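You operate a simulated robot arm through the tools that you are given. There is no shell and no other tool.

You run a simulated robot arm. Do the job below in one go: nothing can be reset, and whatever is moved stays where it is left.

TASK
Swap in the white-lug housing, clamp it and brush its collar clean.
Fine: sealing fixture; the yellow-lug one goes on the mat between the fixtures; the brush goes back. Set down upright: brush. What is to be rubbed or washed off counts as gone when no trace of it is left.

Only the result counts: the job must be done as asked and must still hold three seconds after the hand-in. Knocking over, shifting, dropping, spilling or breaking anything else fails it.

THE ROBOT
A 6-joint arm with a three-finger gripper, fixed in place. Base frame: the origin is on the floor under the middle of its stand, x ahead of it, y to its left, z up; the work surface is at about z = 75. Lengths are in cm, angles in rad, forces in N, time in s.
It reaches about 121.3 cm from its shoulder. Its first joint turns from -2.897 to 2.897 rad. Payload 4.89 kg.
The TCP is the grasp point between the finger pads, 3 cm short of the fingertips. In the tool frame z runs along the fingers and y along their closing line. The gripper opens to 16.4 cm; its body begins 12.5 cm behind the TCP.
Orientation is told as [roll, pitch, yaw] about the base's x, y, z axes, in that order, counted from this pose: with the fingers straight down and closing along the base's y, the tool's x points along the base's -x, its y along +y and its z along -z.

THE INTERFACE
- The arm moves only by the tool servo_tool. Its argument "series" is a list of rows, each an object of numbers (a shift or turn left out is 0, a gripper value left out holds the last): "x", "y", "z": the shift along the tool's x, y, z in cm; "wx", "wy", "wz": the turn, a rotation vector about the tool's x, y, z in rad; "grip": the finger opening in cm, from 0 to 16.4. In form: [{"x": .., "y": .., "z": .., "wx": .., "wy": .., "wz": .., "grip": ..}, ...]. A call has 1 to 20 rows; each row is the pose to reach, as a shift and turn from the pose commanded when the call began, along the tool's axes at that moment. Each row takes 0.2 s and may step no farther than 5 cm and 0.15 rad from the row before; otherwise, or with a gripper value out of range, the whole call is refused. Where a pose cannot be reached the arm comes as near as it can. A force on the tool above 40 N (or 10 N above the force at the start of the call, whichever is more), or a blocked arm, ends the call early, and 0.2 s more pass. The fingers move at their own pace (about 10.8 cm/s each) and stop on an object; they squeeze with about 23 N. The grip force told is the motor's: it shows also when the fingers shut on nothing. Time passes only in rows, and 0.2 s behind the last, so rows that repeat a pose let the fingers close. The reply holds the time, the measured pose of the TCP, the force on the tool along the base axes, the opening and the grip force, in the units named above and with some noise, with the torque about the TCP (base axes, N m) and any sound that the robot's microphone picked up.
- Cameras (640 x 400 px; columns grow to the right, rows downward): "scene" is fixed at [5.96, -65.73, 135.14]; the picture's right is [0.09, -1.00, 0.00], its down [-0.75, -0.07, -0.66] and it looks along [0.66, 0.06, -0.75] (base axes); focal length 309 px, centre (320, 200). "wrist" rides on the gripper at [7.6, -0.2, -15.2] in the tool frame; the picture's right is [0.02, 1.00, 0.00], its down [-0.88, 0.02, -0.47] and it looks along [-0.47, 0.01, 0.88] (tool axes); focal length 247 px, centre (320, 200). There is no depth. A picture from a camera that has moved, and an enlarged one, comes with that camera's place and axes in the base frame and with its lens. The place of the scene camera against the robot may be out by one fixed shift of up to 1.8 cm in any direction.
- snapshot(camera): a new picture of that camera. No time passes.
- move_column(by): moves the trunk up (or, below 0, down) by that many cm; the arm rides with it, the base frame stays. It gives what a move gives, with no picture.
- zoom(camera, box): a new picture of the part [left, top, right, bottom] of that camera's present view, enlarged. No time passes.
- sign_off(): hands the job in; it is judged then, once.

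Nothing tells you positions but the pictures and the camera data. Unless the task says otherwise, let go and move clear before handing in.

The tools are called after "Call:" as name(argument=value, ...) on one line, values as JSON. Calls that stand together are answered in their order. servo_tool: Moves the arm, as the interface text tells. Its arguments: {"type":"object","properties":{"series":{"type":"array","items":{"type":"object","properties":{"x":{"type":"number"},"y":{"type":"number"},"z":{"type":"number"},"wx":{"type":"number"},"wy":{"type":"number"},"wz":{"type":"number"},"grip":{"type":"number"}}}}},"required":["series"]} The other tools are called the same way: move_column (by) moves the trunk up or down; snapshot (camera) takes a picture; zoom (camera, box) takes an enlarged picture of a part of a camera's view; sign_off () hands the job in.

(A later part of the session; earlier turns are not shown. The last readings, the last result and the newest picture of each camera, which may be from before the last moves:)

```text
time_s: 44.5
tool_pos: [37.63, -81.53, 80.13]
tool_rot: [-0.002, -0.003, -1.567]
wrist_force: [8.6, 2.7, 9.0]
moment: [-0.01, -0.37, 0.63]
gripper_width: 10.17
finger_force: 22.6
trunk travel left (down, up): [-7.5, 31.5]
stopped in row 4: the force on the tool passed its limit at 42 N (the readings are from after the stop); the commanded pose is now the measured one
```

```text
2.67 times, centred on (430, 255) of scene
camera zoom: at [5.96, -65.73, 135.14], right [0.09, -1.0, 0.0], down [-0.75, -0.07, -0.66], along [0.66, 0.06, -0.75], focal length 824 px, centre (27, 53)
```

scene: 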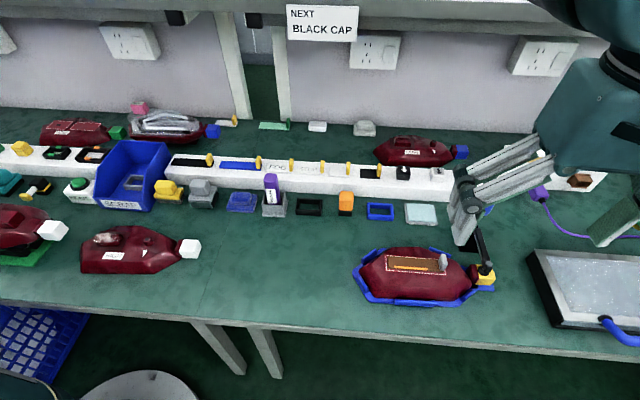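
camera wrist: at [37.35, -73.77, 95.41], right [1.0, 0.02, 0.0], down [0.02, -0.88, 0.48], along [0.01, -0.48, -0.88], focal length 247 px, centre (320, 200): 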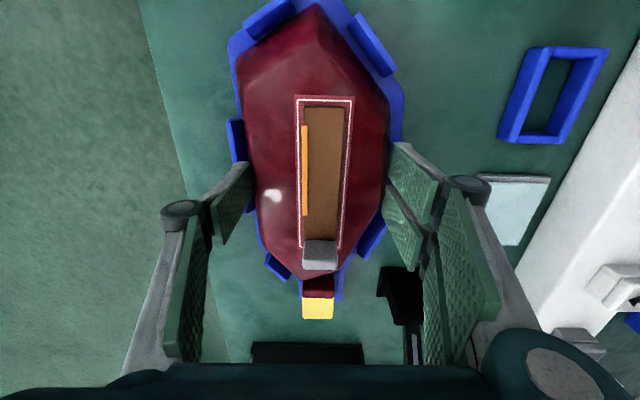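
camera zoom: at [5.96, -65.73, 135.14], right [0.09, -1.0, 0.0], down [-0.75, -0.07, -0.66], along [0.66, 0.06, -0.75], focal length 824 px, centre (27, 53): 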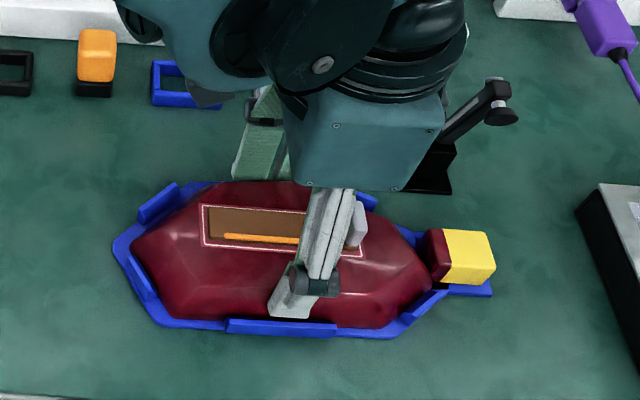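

The fingers closed at 10.2 cm on the housing walls. I'll lift slowly and check that the housing comes along.

Call:
servo_tool(series=[{"grip": 0}, {"grip": 0, "z": -0.5}, {"grip": 0, "z": -1}, {"grip": 0, "z": -1.5}, {"grip": 0, "z": -2}])

Call:
zoom(camera="scene", box=[330, 180, 530, 330])

Call:
snapshot(camera="wrist")

```text
time_s: 45.5
tool_pos: [38.16, -81.51, 81.78]
tool_rot: [0.002, -0.004, -1.564]
wrist_force: [38.0, -4.9, 20.2]
moment: [-0.26, -0.89, 0.51]
gripper_width: 7.95
finger_force: 22.7
trunk travel left (down, up): [-7.5, 31.5]
stopped in row 5: the force on the tool passed its limit at 42 N (the readings are from after the stop); the commanded pose is now the measured one
```

```text
2.67 times, centred on (430, 255) of scene
camera zoom: at [5.96, -65.73, 135.14], right [0.09, -1.0, 0.0], down [-0.75, -0.07, -0.66], along [0.66, 0.06, -0.75], focal length 824 px, centre (27, 53)
```

zoom: 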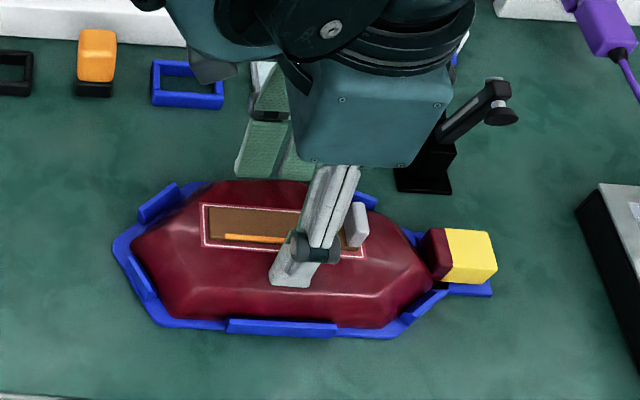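

```text
taken
camera wrist: at [37.86, -73.7, 97.0], right [1.0, 0.03, 0.0], down [0.02, -0.88, 0.48], along [0.02, -0.48, -0.88], focal length 247 px, centre (320, 200)
```

wrist: 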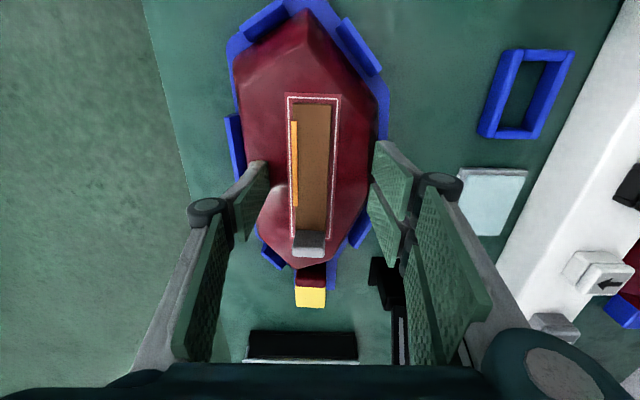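

The grip slipped up the sloped walls (width fell to 8 cm) — the housing did not lift. I'll release, back up, and take a level look along −y to see the real wall profile before choosing a better grip.

Call:
servo_tool(series=[{"grip": 10}, {"grip": 15}, {"grip": 15, "z": -2}, {"grip": 15, "z": -5}, {"grip": 15, "z": -8, "x": 3}, {"grip": 15, "z": -11, "x": 6}])

Call:
servo_tool(series=[{"x": 2, "wy": -0.14}, {"x": 4, "wy": -0.28}, {"x": 6, "wy": -0.42}, {"x": 8, "wy": -0.56}, {"x": 9, "z": 1, "wy": -0.7}, {"x": 10, "z": 2, "wy": -0.84}, {"x": 10, "z": 3, "wy": -0.96}])

Call:
snapshot(camera="wrist")

```text
time_s: 47.0
tool_pos: [37.72, -75.36, 92.44]
tool_rot: [0.0, -0.002, -1.566]
wrist_force: [1.1, -2.1, -1.2]
moment: [0.39, 0.12, -0.01]
gripper_width: 15.01
finger_force: 0.0
trunk travel left (down, up): [-7.5, 31.5]
```

```text
time_s: 48.5
tool_pos: [37.75, -65.4, 89.62]
tool_rot: [0.002, -0.968, -1.569]
wrist_force: [-1.4, 0.2, 0.6]
moment: [0.02, -0.14, 0.16]
gripper_width: 14.99
finger_force: 0.0
trunk travel left (down, up): [-7.5, 31.5]
```

```text
taken
camera wrist: at [37.44, -48.48, 91.95], right [1.0, 0.02, -0.02], down [0.02, -0.11, 0.99], along [0.01, -0.99, -0.11], focal length 247 px, centre (320, 200)
```

wrist: 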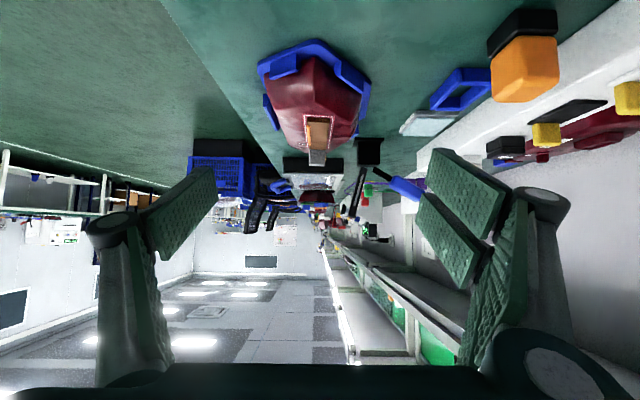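

Call:
zoom(camera="wrist", box=[250, 30, 390, 170])

Call:
zoom(camera="wrist", box=[255, 60, 315, 150])

Call:
zoom(camera="wrist", box=[325, 60, 385, 150])

```text
2.86 times, centred on (320, 100) of wrist
camera zoom: at [37.44, -48.48, 91.95], right [1.0, 0.02, -0.02], down [0.02, -0.11, 0.99], along [0.01, -0.99, -0.11], focal length 706 px, centre (320, 486)
```

zoom: 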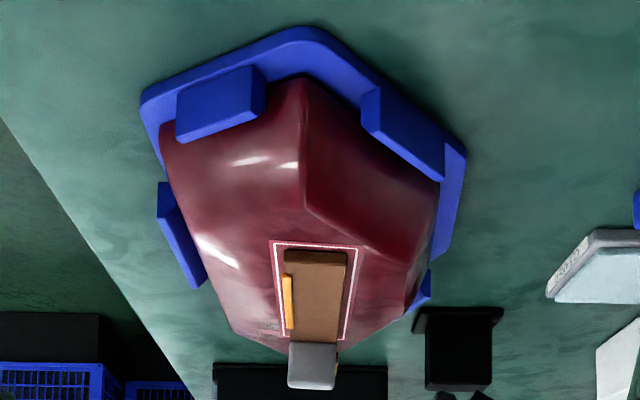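

```text
4.44 times, centred on (285, 105) of wrist
camera zoom: at [37.44, -48.48, 91.95], right [1.0, 0.02, -0.02], down [0.02, -0.11, 0.99], along [0.01, -0.99, -0.11], focal length 1098 px, centre (476, 622)
```

zoom: 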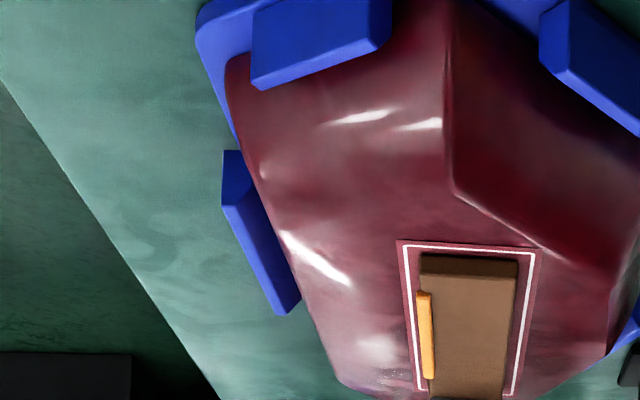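

```text
4.44 times, centred on (355, 105) of wrist
camera zoom: at [37.44, -48.48, 91.95], right [1.0, 0.02, -0.02], down [0.02, -0.11, 0.99], along [0.01, -0.99, -0.11], focal length 1098 px, centre (164, 622)
```

zoom: 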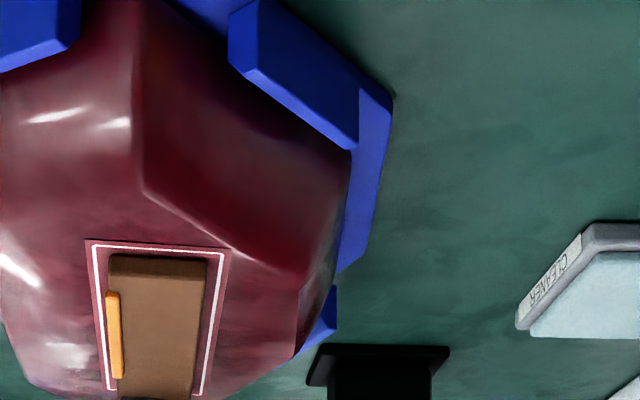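

I'll go back to a straight-down pose above the housing to check whether it has shifted in the fixture.

Call:
servo_tool(series=[{"z": -2, "wy": 0.14}, {"z": -4, "wy": 0.28}, {"z": -6, "wy": 0.42}, {"z": -8, "wy": 0.56}, {"z": -9, "wy": 0.7}, {"z": -9, "wy": 0.84}, {"z": -9, "wy": 0.968}])

Call:
servo_tool(series=[{"x": -3}, {"x": -7}, {"x": -10}, {"x": -14}, {"x": -17}])

Call:
zoom(camera="wrist", box=[250, 20, 390, 220])

Call:
zoom(camera="scene", box=[345, 230, 505, 315])

```text
time_s: 50.1
tool_pos: [37.65, -58.11, 94.88]
tool_rot: [-0.001, 0.006, -1.568]
wrist_force: [-1.3, 1.7, 0.7]
moment: [-0.29, -0.1, 0.02]
gripper_width: 15.01
finger_force: 0.2
trunk travel left (down, up): [-7.5, 31.5]
```

```text
time_s: 51.4
tool_pos: [37.76, -74.95, 94.93]
tool_rot: [-0.001, 0.003, -1.569]
wrist_force: [-1.0, 1.1, 1.3]
moment: [-0.27, 0.0, 0.03]
gripper_width: 14.99
finger_force: 0.1
trunk travel left (down, up): [-7.5, 31.5]
```

```text
2.00 times, centred on (320, 120) of wrist
camera zoom: at [37.49, -67.33, 110.16], right [1.0, 0.03, 0.0], down [0.02, -0.88, 0.47], along [0.01, -0.47, -0.88], focal length 494 px, centre (320, 360)
```

zoom: 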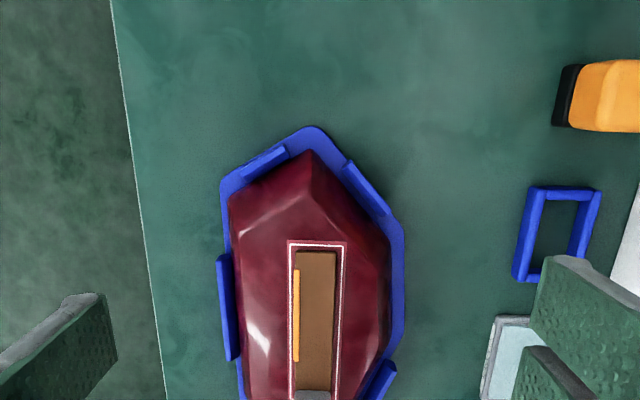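

```text
4.00 times, centred on (425, 272) of scene
camera zoom: at [5.96, -65.73, 135.14], right [0.09, -1.0, 0.0], down [-0.75, -0.07, -0.66], along [0.66, 0.06, -0.75], focal length 1236 px, centre (-100, -90)
```

zoom: 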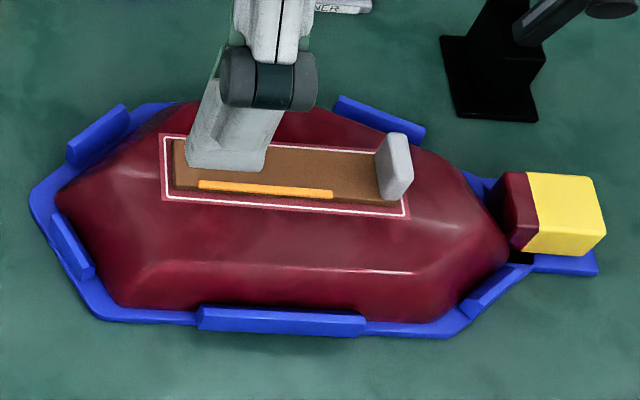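

The housing is still seated (only a few mm of play). Its side walls are wedge-shaped, so the lug looks like the proper handle. I'll measure the lug and the open clamp arm near it.

Call:
zoom(camera="wrist", box=[260, 190, 420, 320])

Call:
zoom(camera="scene", box=[450, 210, 510, 310])

Call:
zoom(camera="scene", box=[160, 225, 220, 275])

```text
3.08 times, centred on (340, 255) of wrist
camera zoom: at [37.49, -67.33, 110.16], right [1.0, 0.03, 0.0], down [0.02, -0.88, 0.47], along [0.01, -0.47, -0.88], focal length 760 px, centre (258, 31)
```

zoom: 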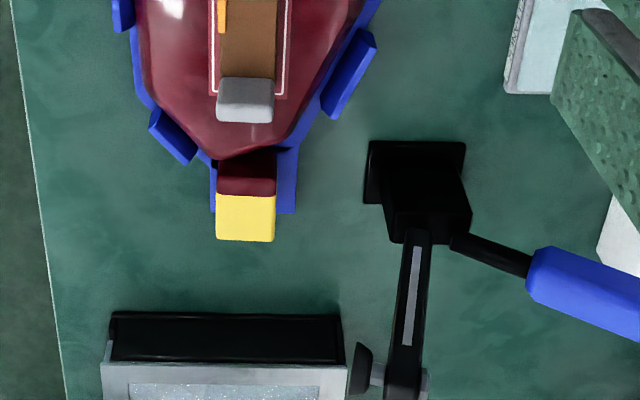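

```text
4.00 times, centred on (480, 260) of scene
camera zoom: at [5.96, -65.73, 135.14], right [0.09, -1.0, 0.0], down [-0.75, -0.07, -0.66], along [0.66, 0.06, -0.75], focal length 1236 px, centre (-320, -40)
```

zoom: 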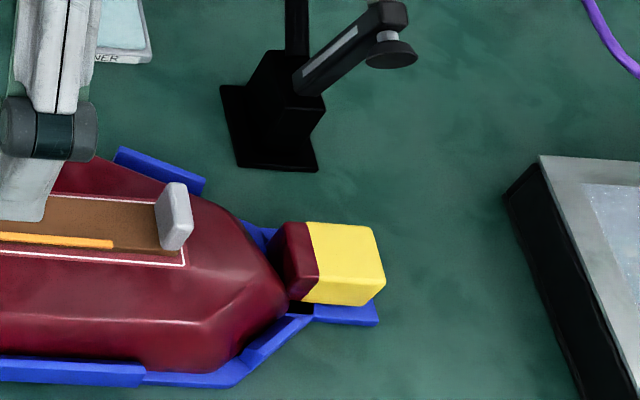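

```text
8.00 times, centred on (190, 250) of scene
camera zoom: at [5.96, -65.73, 135.14], right [0.09, -1.0, 0.0], down [-0.75, -0.07, -0.66], along [0.66, 0.06, -0.75], focal length 2473 px, centre (1360, -200)
```

zoom: 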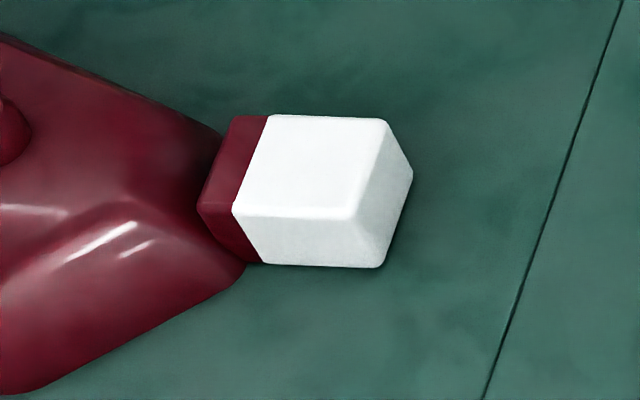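

The lug top is only about 3×3×2 cm at z≈79, and the open clamp arm sits close above it. Before deciding between a body grip and a lug grip, I'll look level along +y at the free-standing HIGH housing to see the true cross-section.

Call:
servo_tool(series=[{"x": 3, "z": -1, "wz": -0.14}, {"x": 6, "z": -2, "wz": -0.28}, {"x": 9, "z": -3, "wz": -0.42}, {"x": 12, "z": -3, "wz": -0.56}, {"x": 15, "z": -3, "wz": -0.7}, {"x": 18, "z": -3, "wz": -0.84}, {"x": 21, "z": -3, "wz": -0.98}, {"x": 23, "z": -3, "wz": -1.12}, {"x": 25, "z": -3, "wz": -1.26}, {"x": 25, "z": -3, "wz": -1.4}, {"x": 25, "z": -3, "wz": -1.54}, {"x": 25, "z": -3, "wz": -1.68}, {"x": 25, "z": -3, "wz": -1.82}, {"x": 25, "z": -3, "wz": -1.96}, {"x": 25, "z": -3, "wz": -2.1}, {"x": 25, "z": -3, "wz": -2.24}, {"x": 25, "z": -3, "wz": -2.38}, {"x": 25, "z": -3, "wz": -2.52}, {"x": 25, "z": -3, "wz": -2.66}, {"x": 25, "z": -3, "wz": -2.8}])

Call:
servo_tool(series=[{"wz": -0.14}, {"wz": -0.28}, {"wz": -0.34}])

```text
time_s: 55.5
tool_pos: [37.7, -50.13, 97.67]
tool_rot: [0.0, -0.003, 1.234]
wrist_force: [0.7, -0.5, 0.1]
moment: [-0.01, 0.0, -0.02]
gripper_width: 14.98
finger_force: 0.0
trunk travel left (down, up): [-7.5, 31.5]
```

```text
time_s: 56.4
tool_pos: [37.72, -50.24, 97.85]
tool_rot: [0.001, -0.003, 1.575]
wrist_force: [0.1, 0.1, 0.7]
moment: [-0.01, -0.03, 0.0]
gripper_width: 15.03
finger_force: 0.1
trunk travel left (down, up): [-7.5, 31.5]
```

Call:
servo_tool(series=[{"grip": 6, "wy": -0.13, "z": 1}, {"wy": -0.26, "z": 3, "x": -1}, {"wy": -0.39, "z": 5, "x": -3}, {"wy": -0.52, "z": 7, "x": -5}, {"wy": -0.65, "z": 9, "x": -7}, {"wy": -0.78, "z": 11, "x": -8}, {"wy": -0.91, "z": 13, "x": -9}, {"wy": -1.02, "z": 15, "x": -9}])

Call:
snapshot(camera="wrist")

```text
time_s: 58.1
tool_pos: [40.75, -40.96, 87.92]
tool_rot: [-0.068, -0.58, 1.568]
wrist_force: [1.3, 0.0, -0.2]
moment: [0.09, 0.16, 0.13]
gripper_width: 6.01
finger_force: 0.2
out of reach, approached as far as the arm can: row 5, 6, 7, 8
trunk travel left (down, up): [-7.5, 31.5]
```

```text
taken
camera wrist: at [39.86, -55.64, 96.49], right [-1.0, 0.02, -0.07], down [-0.05, 0.48, 0.88], along [0.05, 0.88, -0.48], focal length 247 px, centre (320, 200)
```

wrist: 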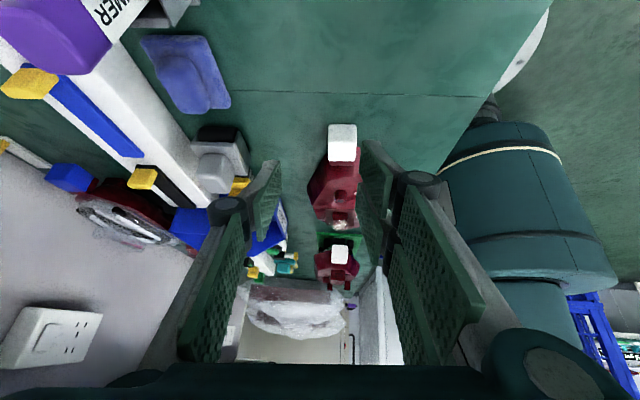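

Call:
zoom(camera="wrist", box=[295, 115, 385, 240])

```text
3.20 times, centred on (340, 178) of wrist
camera zoom: at [39.86, -55.64, 96.49], right [-1.0, 0.02, -0.07], down [-0.05, 0.48, 0.88], along [0.05, 0.88, -0.48], focal length 790 px, centre (256, 272)
```

zoom: 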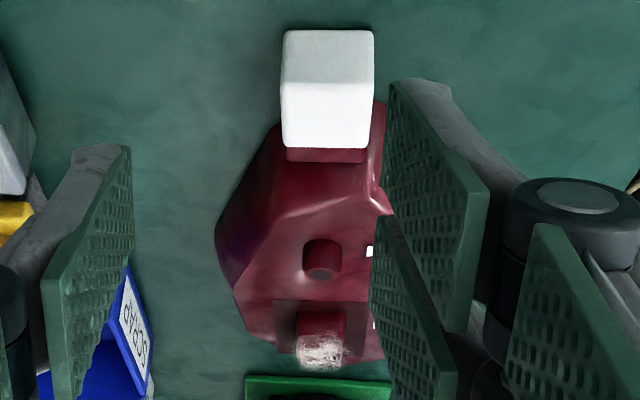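

The lug is about 3.2×3.1×2.5 cm with vertical faces, sitting at z≈75–77.6 on the mat at about (39,-33). I'll straighten up above it and test a straight-down lug grip on the HIGH housing, where nothing is in the way.

Call:
servo_tool(series=[{"wy": 0.14, "z": -1}, {"wy": 0.28, "z": -2}, {"wy": 0.42, "z": -4}, {"wy": 0.58, "z": -6}])

Call:
servo_tool(series=[{"x": 0}])

```text
refused: row 4 steps farther than a row can; nothing moved
```

```text
time_s: 58.5
tool_pos: [40.8, -41.08, 87.92]
tool_rot: [-0.067, -0.577, 1.569]
wrist_force: [-0.3, 0.7, 0.9]
moment: [0.0, 0.03, -0.02]
gripper_width: 6.0
finger_force: 0.1
trunk travel left (down, up): [-7.5, 31.5]
```

Call:
servo_tool(series=[{"wy": 0.14, "z": -1}, {"wy": 0.28, "z": -2}, {"wy": 0.42, "z": -4}, {"wy": 0.54, "z": -6}, {"wy": 0.577, "z": -6}])

Call:
servo_tool(series=[{"x": 0, "grip": 10}])

Call:
snapshot(camera="wrist")

```text
time_s: 59.8
tool_pos: [40.54, -44.26, 92.88]
tool_rot: [-0.058, -0.001, 1.532]
wrist_force: [0.4, -0.4, -0.2]
moment: [0.1, 0.01, 0.03]
gripper_width: 6.01
finger_force: 0.1
trunk travel left (down, up): [-7.5, 31.5]
```

```text
time_s: 60.1
tool_pos: [40.45, -44.31, 92.81]
tool_rot: [-0.058, -0.001, 1.53]
wrist_force: [-0.3, 0.4, 0.0]
moment: [-0.04, -0.02, 0.03]
gripper_width: 10.02
finger_force: 0.0
trunk travel left (down, up): [-7.5, 31.5]
```

```text
taken
camera wrist: at [39.38, -51.86, 108.1], right [-1.0, 0.02, -0.06], down [-0.01, 0.88, 0.47], along [0.06, 0.47, -0.88], focal length 247 px, centre (320, 200)
```

wrist: 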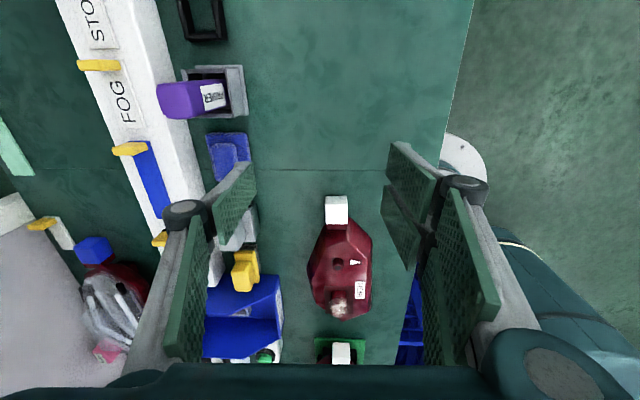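

Call:
servo_tool(series=[{"wx": -0.058, "wz": -0.041, "x": -1, "y": 1}, {"wx": -0.058, "wz": -0.041, "x": -3, "y": 1.4}, {"wx": -0.058, "wz": -0.041, "x": -5, "y": 1.4}])

Call:
snapshot(camera="wrist")

Call:
zoom(camera="wrist", box=[290, 150, 390, 320])

```text
time_s: 61.0
tool_pos: [39.45, -39.37, 92.54]
tool_rot: [-0.001, -0.002, 1.572]
wrist_force: [-0.2, -0.8, 0.8]
moment: [0.1, 0.07, 0.01]
gripper_width: 10.01
finger_force: 0.1
trunk travel left (down, up): [-7.5, 31.5]
```

```text
taken
camera wrist: at [39.48, -46.9, 107.88], right [-1.0, -0.02, 0.0], down [-0.02, 0.88, 0.47], along [-0.01, 0.47, -0.88], focal length 247 px, centre (320, 200)
```

wrist: 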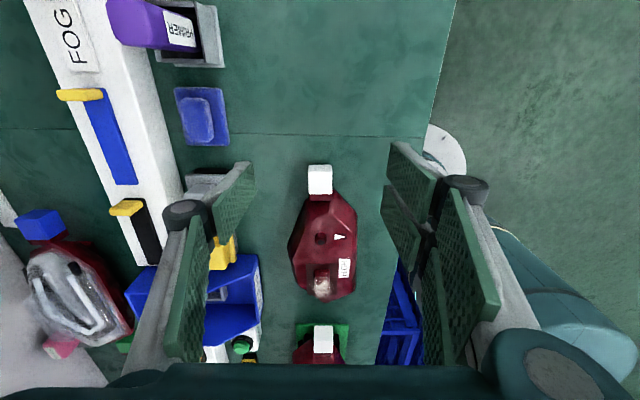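

```text
2.35 times, centred on (340, 235) of wrist
camera zoom: at [39.48, -46.9, 107.88], right [-1.0, -0.02, 0.0], down [-0.02, 0.88, 0.47], along [-0.01, 0.47, -0.88], focal length 581 px, centre (273, 118)
```

zoom: 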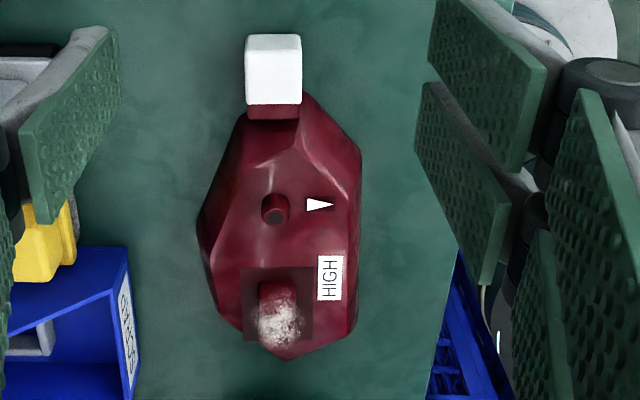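

Call:
servo_tool(series=[{"x": -2, "y": 0.1, "grip": 7}, {"x": -4, "y": 0.2, "z": 2}, {"x": -6, "y": 0.25, "z": 4}, {"x": -6, "y": 0.25, "z": 7}, {"x": -6, "y": 0.25, "z": 10}])

Call:
snapshot(camera="wrist")

Call:
zoom(camera="scene", box=[60, 150, 280, 300])

```text
time_s: 62.1
tool_pos: [39.05, -33.28, 82.77]
tool_rot: [0.001, -0.001, 1.573]
wrist_force: [-0.8, 0.9, 0.4]
moment: [-0.16, -0.18, 0.02]
gripper_width: 7.0
finger_force: 0.2
trunk travel left (down, up): [-7.5, 31.5]
```

```text
taken
camera wrist: at [39.09, -40.95, 97.99], right [-1.0, -0.02, 0.0], down [-0.02, 0.88, 0.47], along [-0.01, 0.47, -0.88], focal length 247 px, centre (320, 200)
```

wrist: 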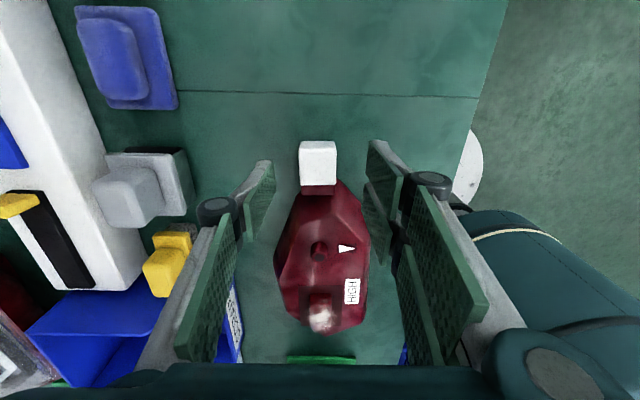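

```text
2.67 times, centred on (170, 225) of scene
camera zoom: at [5.96, -65.73, 135.14], right [0.09, -1.0, 0.0], down [-0.75, -0.07, -0.66], along [0.66, 0.06, -0.75], focal length 824 px, centre (720, 133)
```

zoom: 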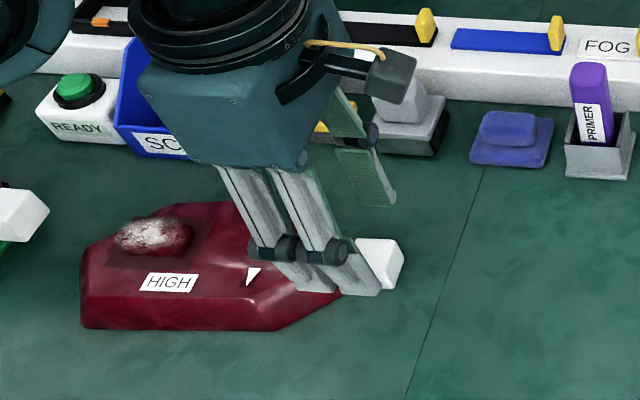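

Call:
servo_tool(series=[{"z": 1.5}, {"z": 3}, {"z": 4.1}, {"z": 4.1, "grip": 4}, {"z": 4.1, "grip": 2}, {"z": 4.1, "grip": 0}, {"z": 4.1, "grip": 0}])

Call:
snapshot(camera="wrist")

Call:
zoom(camera="scene", box=[60, 150, 280, 300])

```text
time_s: 63.8
tool_pos: [39.1, -33.38, 78.77]
tool_rot: [0.001, 0.0, 1.573]
wrist_force: [-1.8, -8.4, 9.0]
moment: [0.06, 0.32, 0.54]
gripper_width: 3.6
finger_force: 23.0
trunk travel left (down, up): [-7.5, 31.5]
```

```text
taken
camera wrist: at [39.14, -41.01, 93.98], right [-1.0, -0.02, 0.0], down [-0.02, 0.88, 0.47], along [-0.01, 0.47, -0.88], focal length 247 px, centre (320, 200)
```

wrist: 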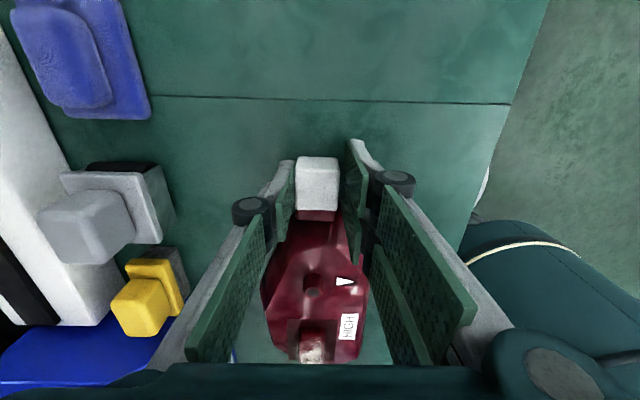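

```text
2.67 times, centred on (170, 225) of scene
camera zoom: at [5.96, -65.73, 135.14], right [0.09, -1.0, 0.0], down [-0.75, -0.07, -0.66], along [0.66, 0.06, -0.75], focal length 824 px, centre (720, 133)
```

zoom: 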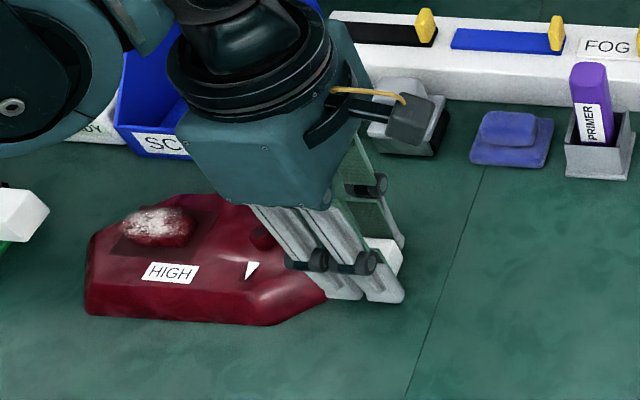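

The lug is gripped (3.6 cm) though the housing turned a few degrees. I'll lift a little to test whether the lug grip carries the housing level.

Call:
servo_tool(series=[{"grip": 0, "z": -0.5}, {"grip": 0, "z": -1}, {"grip": 0, "z": -1.5}, {"grip": 0, "z": -2.5}, {"grip": 0, "z": -3}])

Call:
zoom(camera="scene", box=[60, 150, 280, 300])

Call:
snapshot(camera="wrist")

```text
time_s: 65.0
tool_pos: [39.04, -33.37, 81.63]
tool_rot: [0.001, -0.002, 1.574]
wrist_force: [0.1, -0.5, -1.9]
moment: [-0.17, 0.05, -0.02]
gripper_width: 3.35
finger_force: 22.7
trunk travel left (down, up): [-7.5, 31.5]
```

```text
2.67 times, centred on (170, 225) of scene
camera zoom: at [5.96, -65.73, 135.14], right [0.09, -1.0, 0.0], down [-0.75, -0.07, -0.66], along [0.66, 0.06, -0.75], focal length 824 px, centre (720, 133)
```

zoom: 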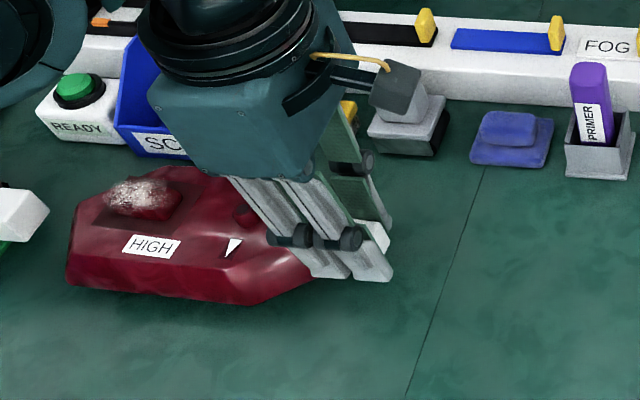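

```text
taken
camera wrist: at [39.14, -40.9, 96.95], right [-1.0, -0.02, 0.0], down [-0.02, 0.88, 0.47], along [-0.01, 0.47, -0.88], focal length 247 px, centre (320, 200)
```

wrist: 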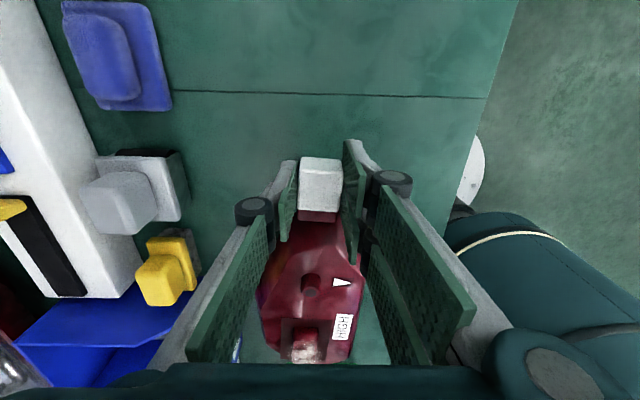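

Excellent: the housing is light (about 2 N) and the lug grip holds it level. The yellow one must come out first, so I'll set this one back down where it was.

Call:
servo_tool(series=[{"grip": 0, "z": 1}, {"grip": 0, "z": 2}, {"grip": 0, "z": 2.7}, {"grip": 0, "z": 3}, {"grip": 2.5, "z": 3}, {"grip": 7, "z": 3}, {"grip": 7, "z": 3}])

Call:
snapshot(camera="wrist")

```text
time_s: 66.5
tool_pos: [38.83, -33.39, 78.61]
tool_rot: [-0.001, 0.001, 1.572]
wrist_force: [0.4, -0.2, -0.6]
moment: [0.0, 0.02, 0.01]
gripper_width: 6.99
finger_force: 0.0
trunk travel left (down, up): [-7.5, 31.5]
```

```text
taken
camera wrist: at [39.04, -40.94, 93.88], right [-1.0, -0.02, 0.0], down [-0.02, 0.88, 0.47], along [-0.01, 0.47, -0.88], focal length 247 px, centre (320, 200)
```

wrist: 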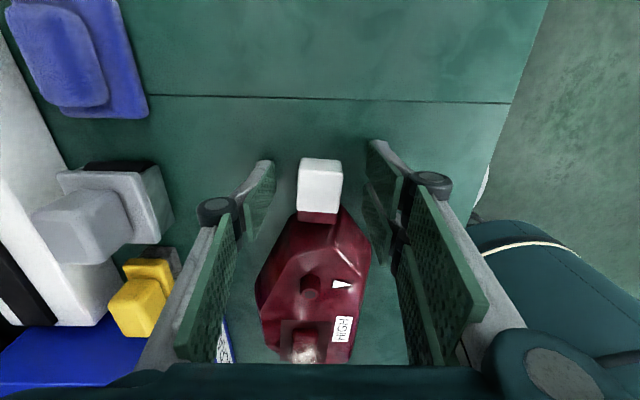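

HIGH is back on the mat. Now to the yellow-lug housing: I'll come in with the gripper leaned about 28° toward +y so the far finger stays clear of the raised clamp arm. First I lift and travel back.

Call:
servo_tool(series=[{"z": -4}, {"z": -8}, {"z": -12}, {"z": -16}, {"z": -18, "x": 4}, {"z": -18, "x": 8.5}, {"z": -18, "x": 13}, {"z": -18, "x": 17.5}, {"z": -18, "x": 22}, {"z": -18, "x": 26.5}, {"z": -18, "x": 31, "y": 0.5}, {"z": -18, "x": 35.5, "y": 1}, {"z": -18, "x": 40, "y": 1.4}, {"z": -18, "x": 44, "y": 1.4}])

Call:
servo_tool(series=[{"wy": 0.12, "x": 1}, {"wy": 0.24, "x": 3, "z": 1}, {"wy": 0.36, "x": 5, "z": 2}, {"wy": 0.49, "x": 7, "z": 3}])

Call:
snapshot(camera="wrist")

```text
time_s: 69.5
tool_pos: [37.35, -77.47, 96.67]
tool_rot: [0.001, 0.001, 1.572]
wrist_force: [0.5, 1.4, 2.0]
moment: [-0.3, -0.03, 0.01]
gripper_width: 6.99
finger_force: 0.1
trunk travel left (down, up): [-7.5, 31.5]
```

```text
time_s: 70.5
tool_pos: [37.49, -84.43, 93.68]
tool_rot: [0.001, 0.49, 1.573]
wrist_force: [0.1, 1.0, 0.0]
moment: [-0.04, -0.05, 0.04]
gripper_width: 7.02
finger_force: 0.1
trunk travel left (down, up): [-7.5, 31.5]
```

```text
taken
camera wrist: at [37.65, -83.85, 110.72], right [-1.0, -0.02, 0.01], down [-0.02, 1.0, 0.0], along [-0.01, 0.0, -1.0], focal length 247 px, centre (320, 200)
```

wrist: 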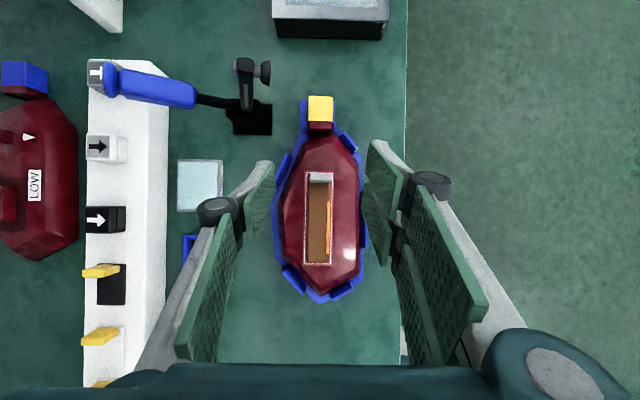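

Call:
zoom(camera="wrist", box=[220, 40, 380, 140])

Call:
zoom(camera="wrist", box=[240, 80, 400, 310])

```text
4.00 times, centred on (300, 90) of wrist
camera zoom: at [37.65, -83.85, 110.72], right [-1.0, -0.02, 0.01], down [-0.02, 1.0, 0.0], along [-0.01, 0.0, -1.0], focal length 988 px, centre (400, 640)
```

zoom: 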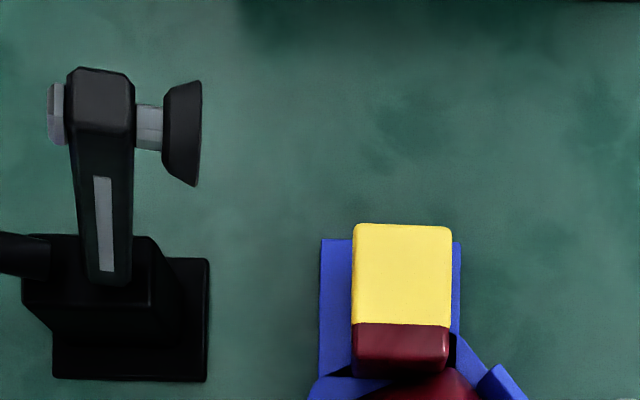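

```text
1.74 times, centred on (320, 195) of wrist
camera zoom: at [37.65, -83.85, 110.72], right [-1.0, -0.02, 0.01], down [-0.02, 1.0, 0.0], along [-0.01, 0.0, -1.0], focal length 430 px, centre (320, 209)
```

zoom: 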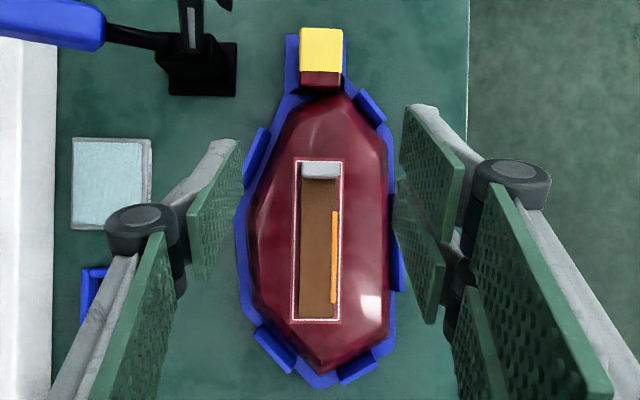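

The camera now looks straight down: the yellow lug is at x 35.9–39.1, y −97.2…−94.0, and the raised clamp pad at about (42.5,−95.5,88). I'll approach along the leaned tool axis and check before the last few cm.

Call:
servo_tool(series=[{"x": 1.5, "z": 3, "grip": 6}, {"x": 3, "z": 6}, {"x": 3.5, "z": 8}, {"x": 3.5, "z": 10.5}, {"x": 3.5, "z": 13}])

Call:
snapshot(camera="wrist")

Call:
zoom(camera="scene", box=[400, 170, 540, 310])

```text
time_s: 71.8
tool_pos: [37.65, -93.68, 83.86]
tool_rot: [0.001, 0.49, 1.574]
wrist_force: [-0.7, 0.1, 0.8]
moment: [-0.04, -0.01, -0.01]
gripper_width: 6.0
finger_force: 0.1
trunk travel left (down, up): [-7.5, 31.5]
```

```text
taken
camera wrist: at [37.7, -93.14, 100.89], right [-1.0, -0.02, 0.01], down [-0.02, 1.0, 0.0], along [-0.01, 0.0, -1.0], focal length 247 px, centre (320, 200)
```

wrist: 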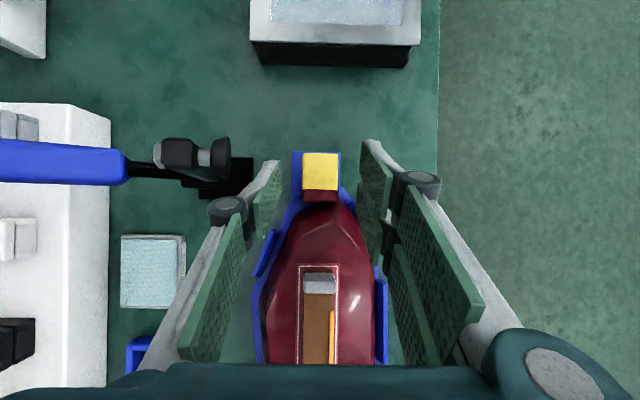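

```text
2.86 times, centred on (470, 240) of scene
camera zoom: at [5.96, -65.73, 135.14], right [0.09, -1.0, 0.0], down [-0.75, -0.07, -0.66], along [0.66, 0.06, -0.75], focal length 883 px, centre (-109, 86)
```

zoom: 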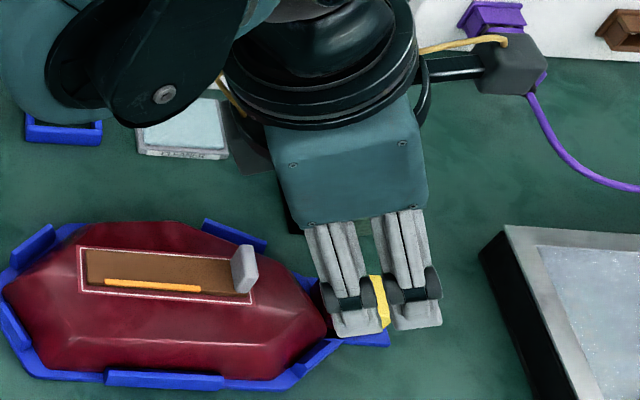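

Call:
servo_tool(series=[{"z": 1.2, "y": 0.1}, {"z": 2.4, "y": 0.1}, {"z": 3.2, "y": 0.1}, {"z": 3.6, "y": 0.1}])

Call:
snapshot(camera="wrist")

Call:
zoom(camera="scene", box=[400, 170, 540, 310])

```text
time_s: 72.8
tool_pos: [37.66, -95.29, 80.58]
tool_rot: [-0.001, 0.488, 1.572]
wrist_force: [-0.7, 0.8, 0.2]
moment: [0.01, -0.02, -0.01]
gripper_width: 5.99
finger_force: 0.1
trunk travel left (down, up): [-7.5, 31.5]
```

```text
taken
camera wrist: at [37.66, -94.8, 97.71], right [-1.0, -0.02, 0.01], down [-0.02, 1.0, 0.0], along [-0.01, 0.0, -1.0], focal length 247 px, centre (320, 200)
```

wrist: 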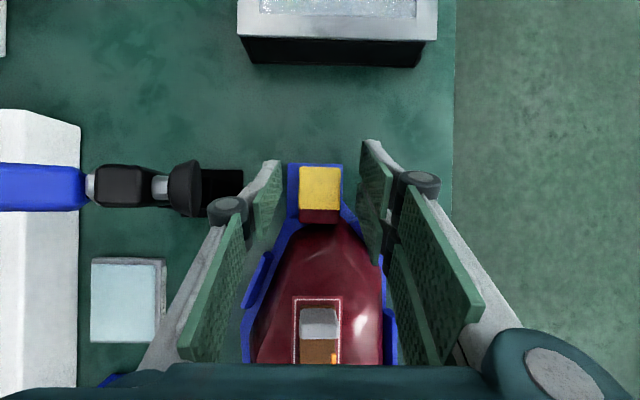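

```text
2.86 times, centred on (470, 240) of scene
camera zoom: at [5.96, -65.73, 135.14], right [0.09, -1.0, 0.0], down [-0.75, -0.07, -0.66], along [0.66, 0.06, -0.75], focal length 883 px, centre (-109, 86)
```

zoom: 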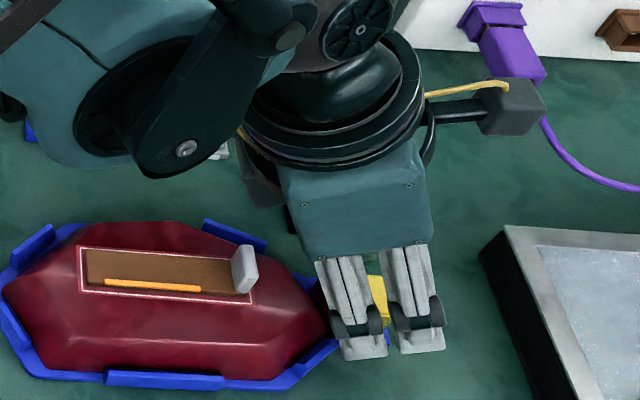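

Lug is between the pads, no contact with the clamp. Closing on the lug.

Call:
servo_tool(series=[{"grip": 4.5}, {"grip": 3.5}, {"grip": 2}, {"grip": 0}, {"grip": 0}])

Call:
snapshot(camera="wrist")

```text
time_s: 74.0
tool_pos: [37.54, -95.28, 80.64]
tool_rot: [0.0, 0.489, 1.572]
wrist_force: [2.8, -1.3, 0.2]
moment: [-0.08, -0.2, -0.38]
gripper_width: 3.19
finger_force: 22.8
trunk travel left (down, up): [-7.5, 31.5]
```

```text
taken
camera wrist: at [37.68, -94.8, 97.72], right [-1.0, -0.02, 0.01], down [-0.02, 1.0, 0.0], along [-0.01, 0.0, -1.0], focal length 247 px, centre (320, 200)
```

wrist: 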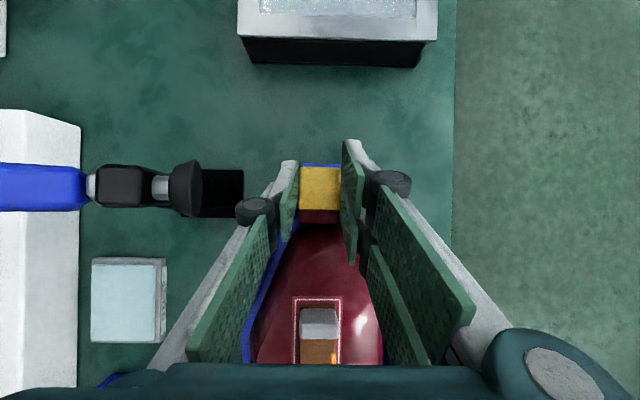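

Call:
servo_tool(series=[{"grip": 0, "x": 0.24, "z": -0.44}, {"grip": 0, "x": 0.47, "z": -0.88}, {"grip": 0, "x": 0.7, "z": -1.32}, {"grip": 0, "x": 0.94, "z": -1.76}])

Call:
zoom(camera="scene", box=[340, 170, 540, 320])

Call:
snapshot(camera="wrist")

```text
time_s: 75.0
tool_pos: [37.72, -95.34, 82.64]
tool_rot: [-0.001, 0.488, 1.572]
wrist_force: [0.0, 0.5, -1.8]
moment: [-0.24, -0.02, 0.0]
gripper_width: 3.21
finger_force: 23.0
trunk travel left (down, up): [-7.5, 31.5]
```

```text
2.67 times, centred on (440, 245) of scene
camera zoom: at [5.96, -65.73, 135.14], right [0.09, -1.0, 0.0], down [-0.75, -0.07, -0.66], along [0.66, 0.06, -0.75], focal length 824 px, centre (0, 80)
```

zoom: 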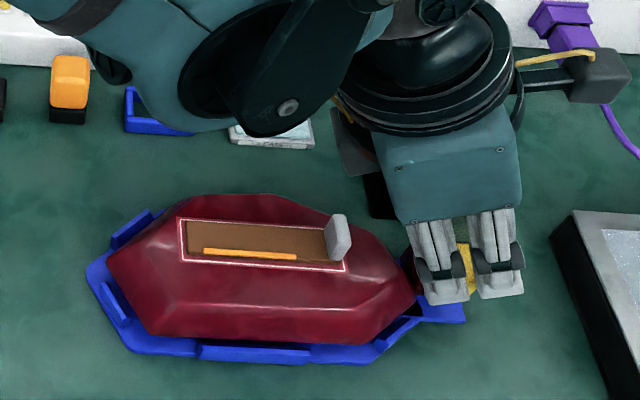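

```text
taken
camera wrist: at [37.76, -94.82, 99.68], right [-1.0, -0.02, 0.01], down [-0.02, 1.0, 0.0], along [-0.01, 0.0, -1.0], focal length 247 px, centre (320, 200)
```

wrist: 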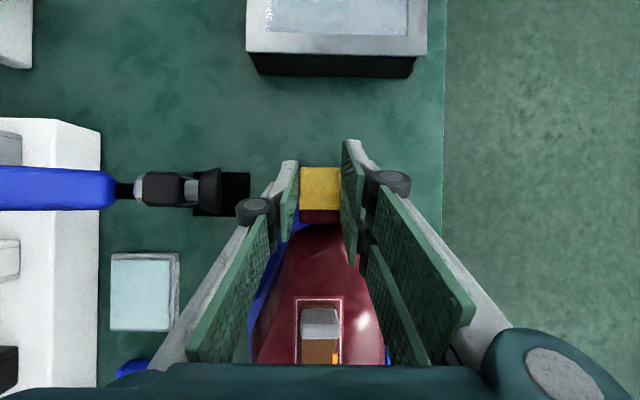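

The yellow-lug housing lifts level. I'll withdraw along the tool axis away from the clamp, then carry it to the free mat area between the fixtures (lug near y≈−65, body toward −40).

Call:
servo_tool(series=[{"grip": 0, "z": -3}, {"grip": 0, "z": -6}, {"grip": 0, "z": -9}, {"grip": 0, "z": -11}])

Call:
snapshot(camera="scene")

```text
time_s: 76.0
tool_pos: [37.75, -90.13, 92.35]
tool_rot: [-0.001, 0.489, 1.572]
wrist_force: [0.9, -0.5, -1.5]
moment: [-0.15, 0.02, -0.04]
gripper_width: 3.19
finger_force: 23.6
trunk travel left (down, up): [-7.5, 31.5]
```

```text
taken
```

scene: 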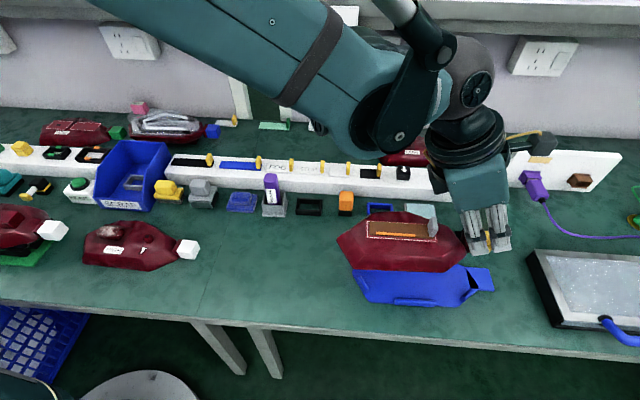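

Call:
servo_tool(series=[{"grip": 0, "x": -3.7, "z": -1.97}, {"grip": 0, "x": -7.5, "z": -4.0}, {"grip": 0, "x": -11.3, "z": -6.03}, {"grip": 0, "x": -15.1, "z": -8.05}, {"grip": 0, "x": -18.9, "z": -10.08}, {"grip": 0, "x": -21.8, "z": -11.62}, {"grip": 0, "x": -22.77, "z": -12.14}])

Call:
snapshot(camera="wrist")

Call:
snapshot(camera="scene")

```text
time_s: 77.5
tool_pos: [37.49, -64.41, 92.48]
tool_rot: [0.0, 0.49, 1.572]
wrist_force: [0.7, -1.0, -1.8]
moment: [-0.17, -0.08, 0.04]
gripper_width: 3.16
finger_force: 22.9
trunk travel left (down, up): [-7.5, 31.5]
```

```text
taken
camera wrist: at [37.72, -63.85, 109.57], right [-1.0, -0.02, 0.01], down [-0.02, 1.0, 0.0], along [-0.01, 0.0, -1.0], focal length 247 px, centre (320, 200)
```

wrist: 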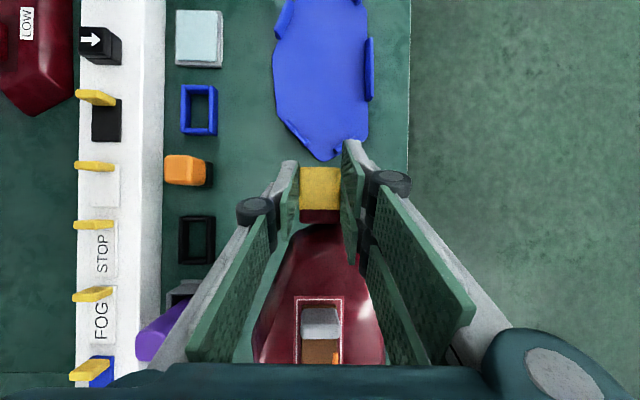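

```text
taken
```

scene: 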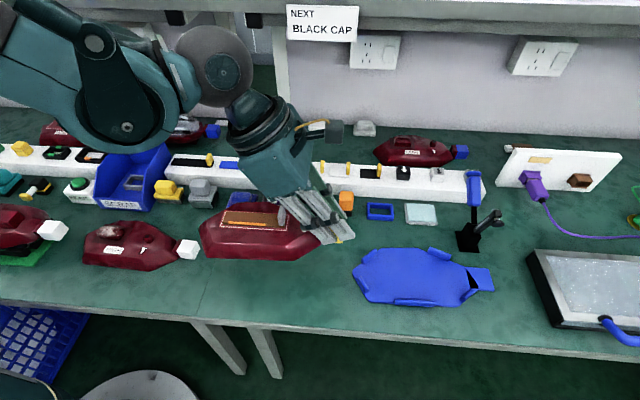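

Call:
servo_tool(series=[{"grip": 0, "x": -1.88, "z": 3.53}, {"grip": 0, "x": -3.76, "z": 7.06}, {"grip": 0, "x": -5.18, "z": 9.71}, {"grip": 0, "x": -5.65, "z": 10.59}, {"grip": 0, "x": -5.88, "z": 11.03}])

Call:
zoom(camera="scene", box=[170, 170, 390, 300])

```text
time_s: 78.8
tool_pos: [37.59, -64.34, 79.82]
tool_rot: [0.0, 0.489, 1.573]
wrist_force: [0.2, -0.5, 1.0]
moment: [-0.08, 0.19, 0.14]
gripper_width: 3.2
finger_force: 22.7
trunk travel left (down, up): [-7.5, 31.5]
```

```text
2.91 times, centred on (280, 235) of scene
camera zoom: at [5.96, -65.73, 135.14], right [0.09, -1.0, 0.0], down [-0.75, -0.07, -0.66], along [0.66, 0.06, -0.75], focal length 899 px, centre (436, 98)
```

zoom: 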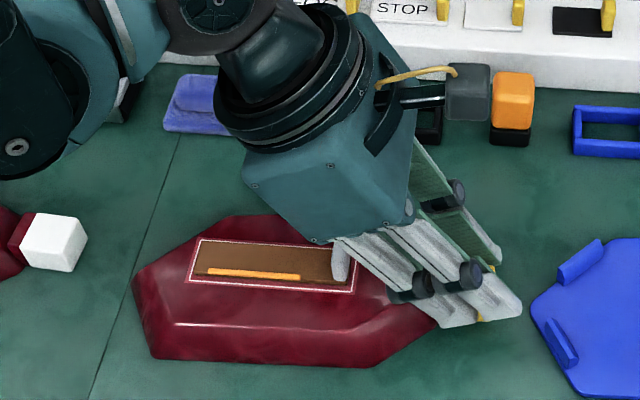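

Call:
servo_tool(series=[{"grip": 0, "x": -0.05, "z": 0.09}, {"grip": 0, "x": -0.1, "z": 0.18}, {"grip": 0, "x": -0.14, "z": 0.26}])

```text
time_s: 79.5
tool_pos: [37.49, -64.14, 79.59]
tool_rot: [0.0, 0.491, 1.572]
wrist_force: [1.1, -6.3, 16.9]
moment: [-0.32, 0.11, 0.2]
gripper_width: 3.18
finger_force: 22.9
trunk travel left (down, up): [-7.5, 31.5]
```

Contact with the mat is clear. I'll release and go straight up.

Call:
servo_tool(series=[{"grip": 0, "x": 0.07, "z": -0.13}, {"grip": 2.5, "x": 0.07, "z": -0.13}, {"grip": 6, "x": 0.07, "z": -0.13}, {"grip": 7, "x": 0.07, "z": -0.13}])

Call:
servo_tool(series=[{"x": 0.94, "z": -1.76}, {"x": 2.35, "z": -4.41}, {"x": 4.2, "z": -7.9}, {"x": 6.1, "z": -11.5}])

Call:
snapshot(camera="wrist")

Call:
snapshot(camera="scene")

```text
time_s: 80.5
tool_pos: [37.61, -64.14, 79.7]
tool_rot: [0.0, 0.49, 1.572]
wrist_force: [0.4, 0.2, 0.5]
moment: [0.03, 0.01, 0.01]
gripper_width: 6.99
finger_force: 0.1
trunk travel left (down, up): [-7.5, 31.5]
```

```text
time_s: 81.5
tool_pos: [37.71, -63.96, 92.53]
tool_rot: [0.0, 0.49, 1.573]
wrist_force: [0.9, -1.1, -1.4]
moment: [0.15, 0.16, -0.06]
gripper_width: 7.01
finger_force: 0.0
trunk travel left (down, up): [-7.5, 31.5]
```

```text
taken
camera wrist: at [37.8, -63.6, 109.59], right [-1.0, -0.02, 0.01], down [-0.02, 1.0, 0.0], along [-0.01, 0.0, -1.0], focal length 247 px, centre (320, 200)
```

wrist: 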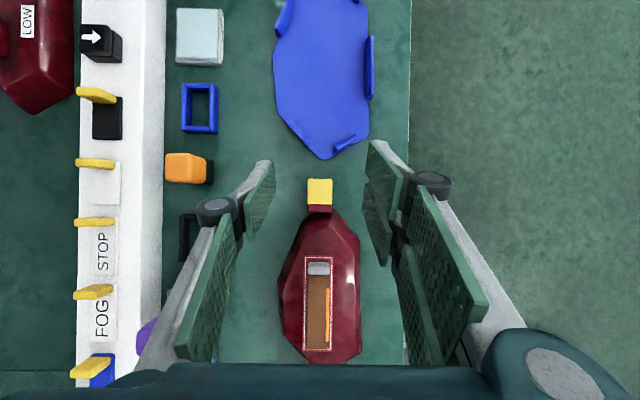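

```text
taken
```

scene: 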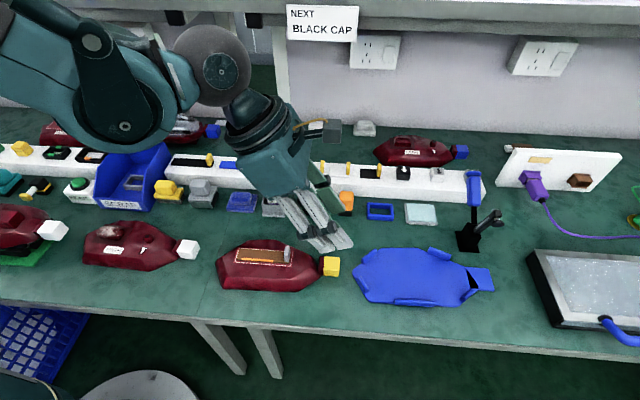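

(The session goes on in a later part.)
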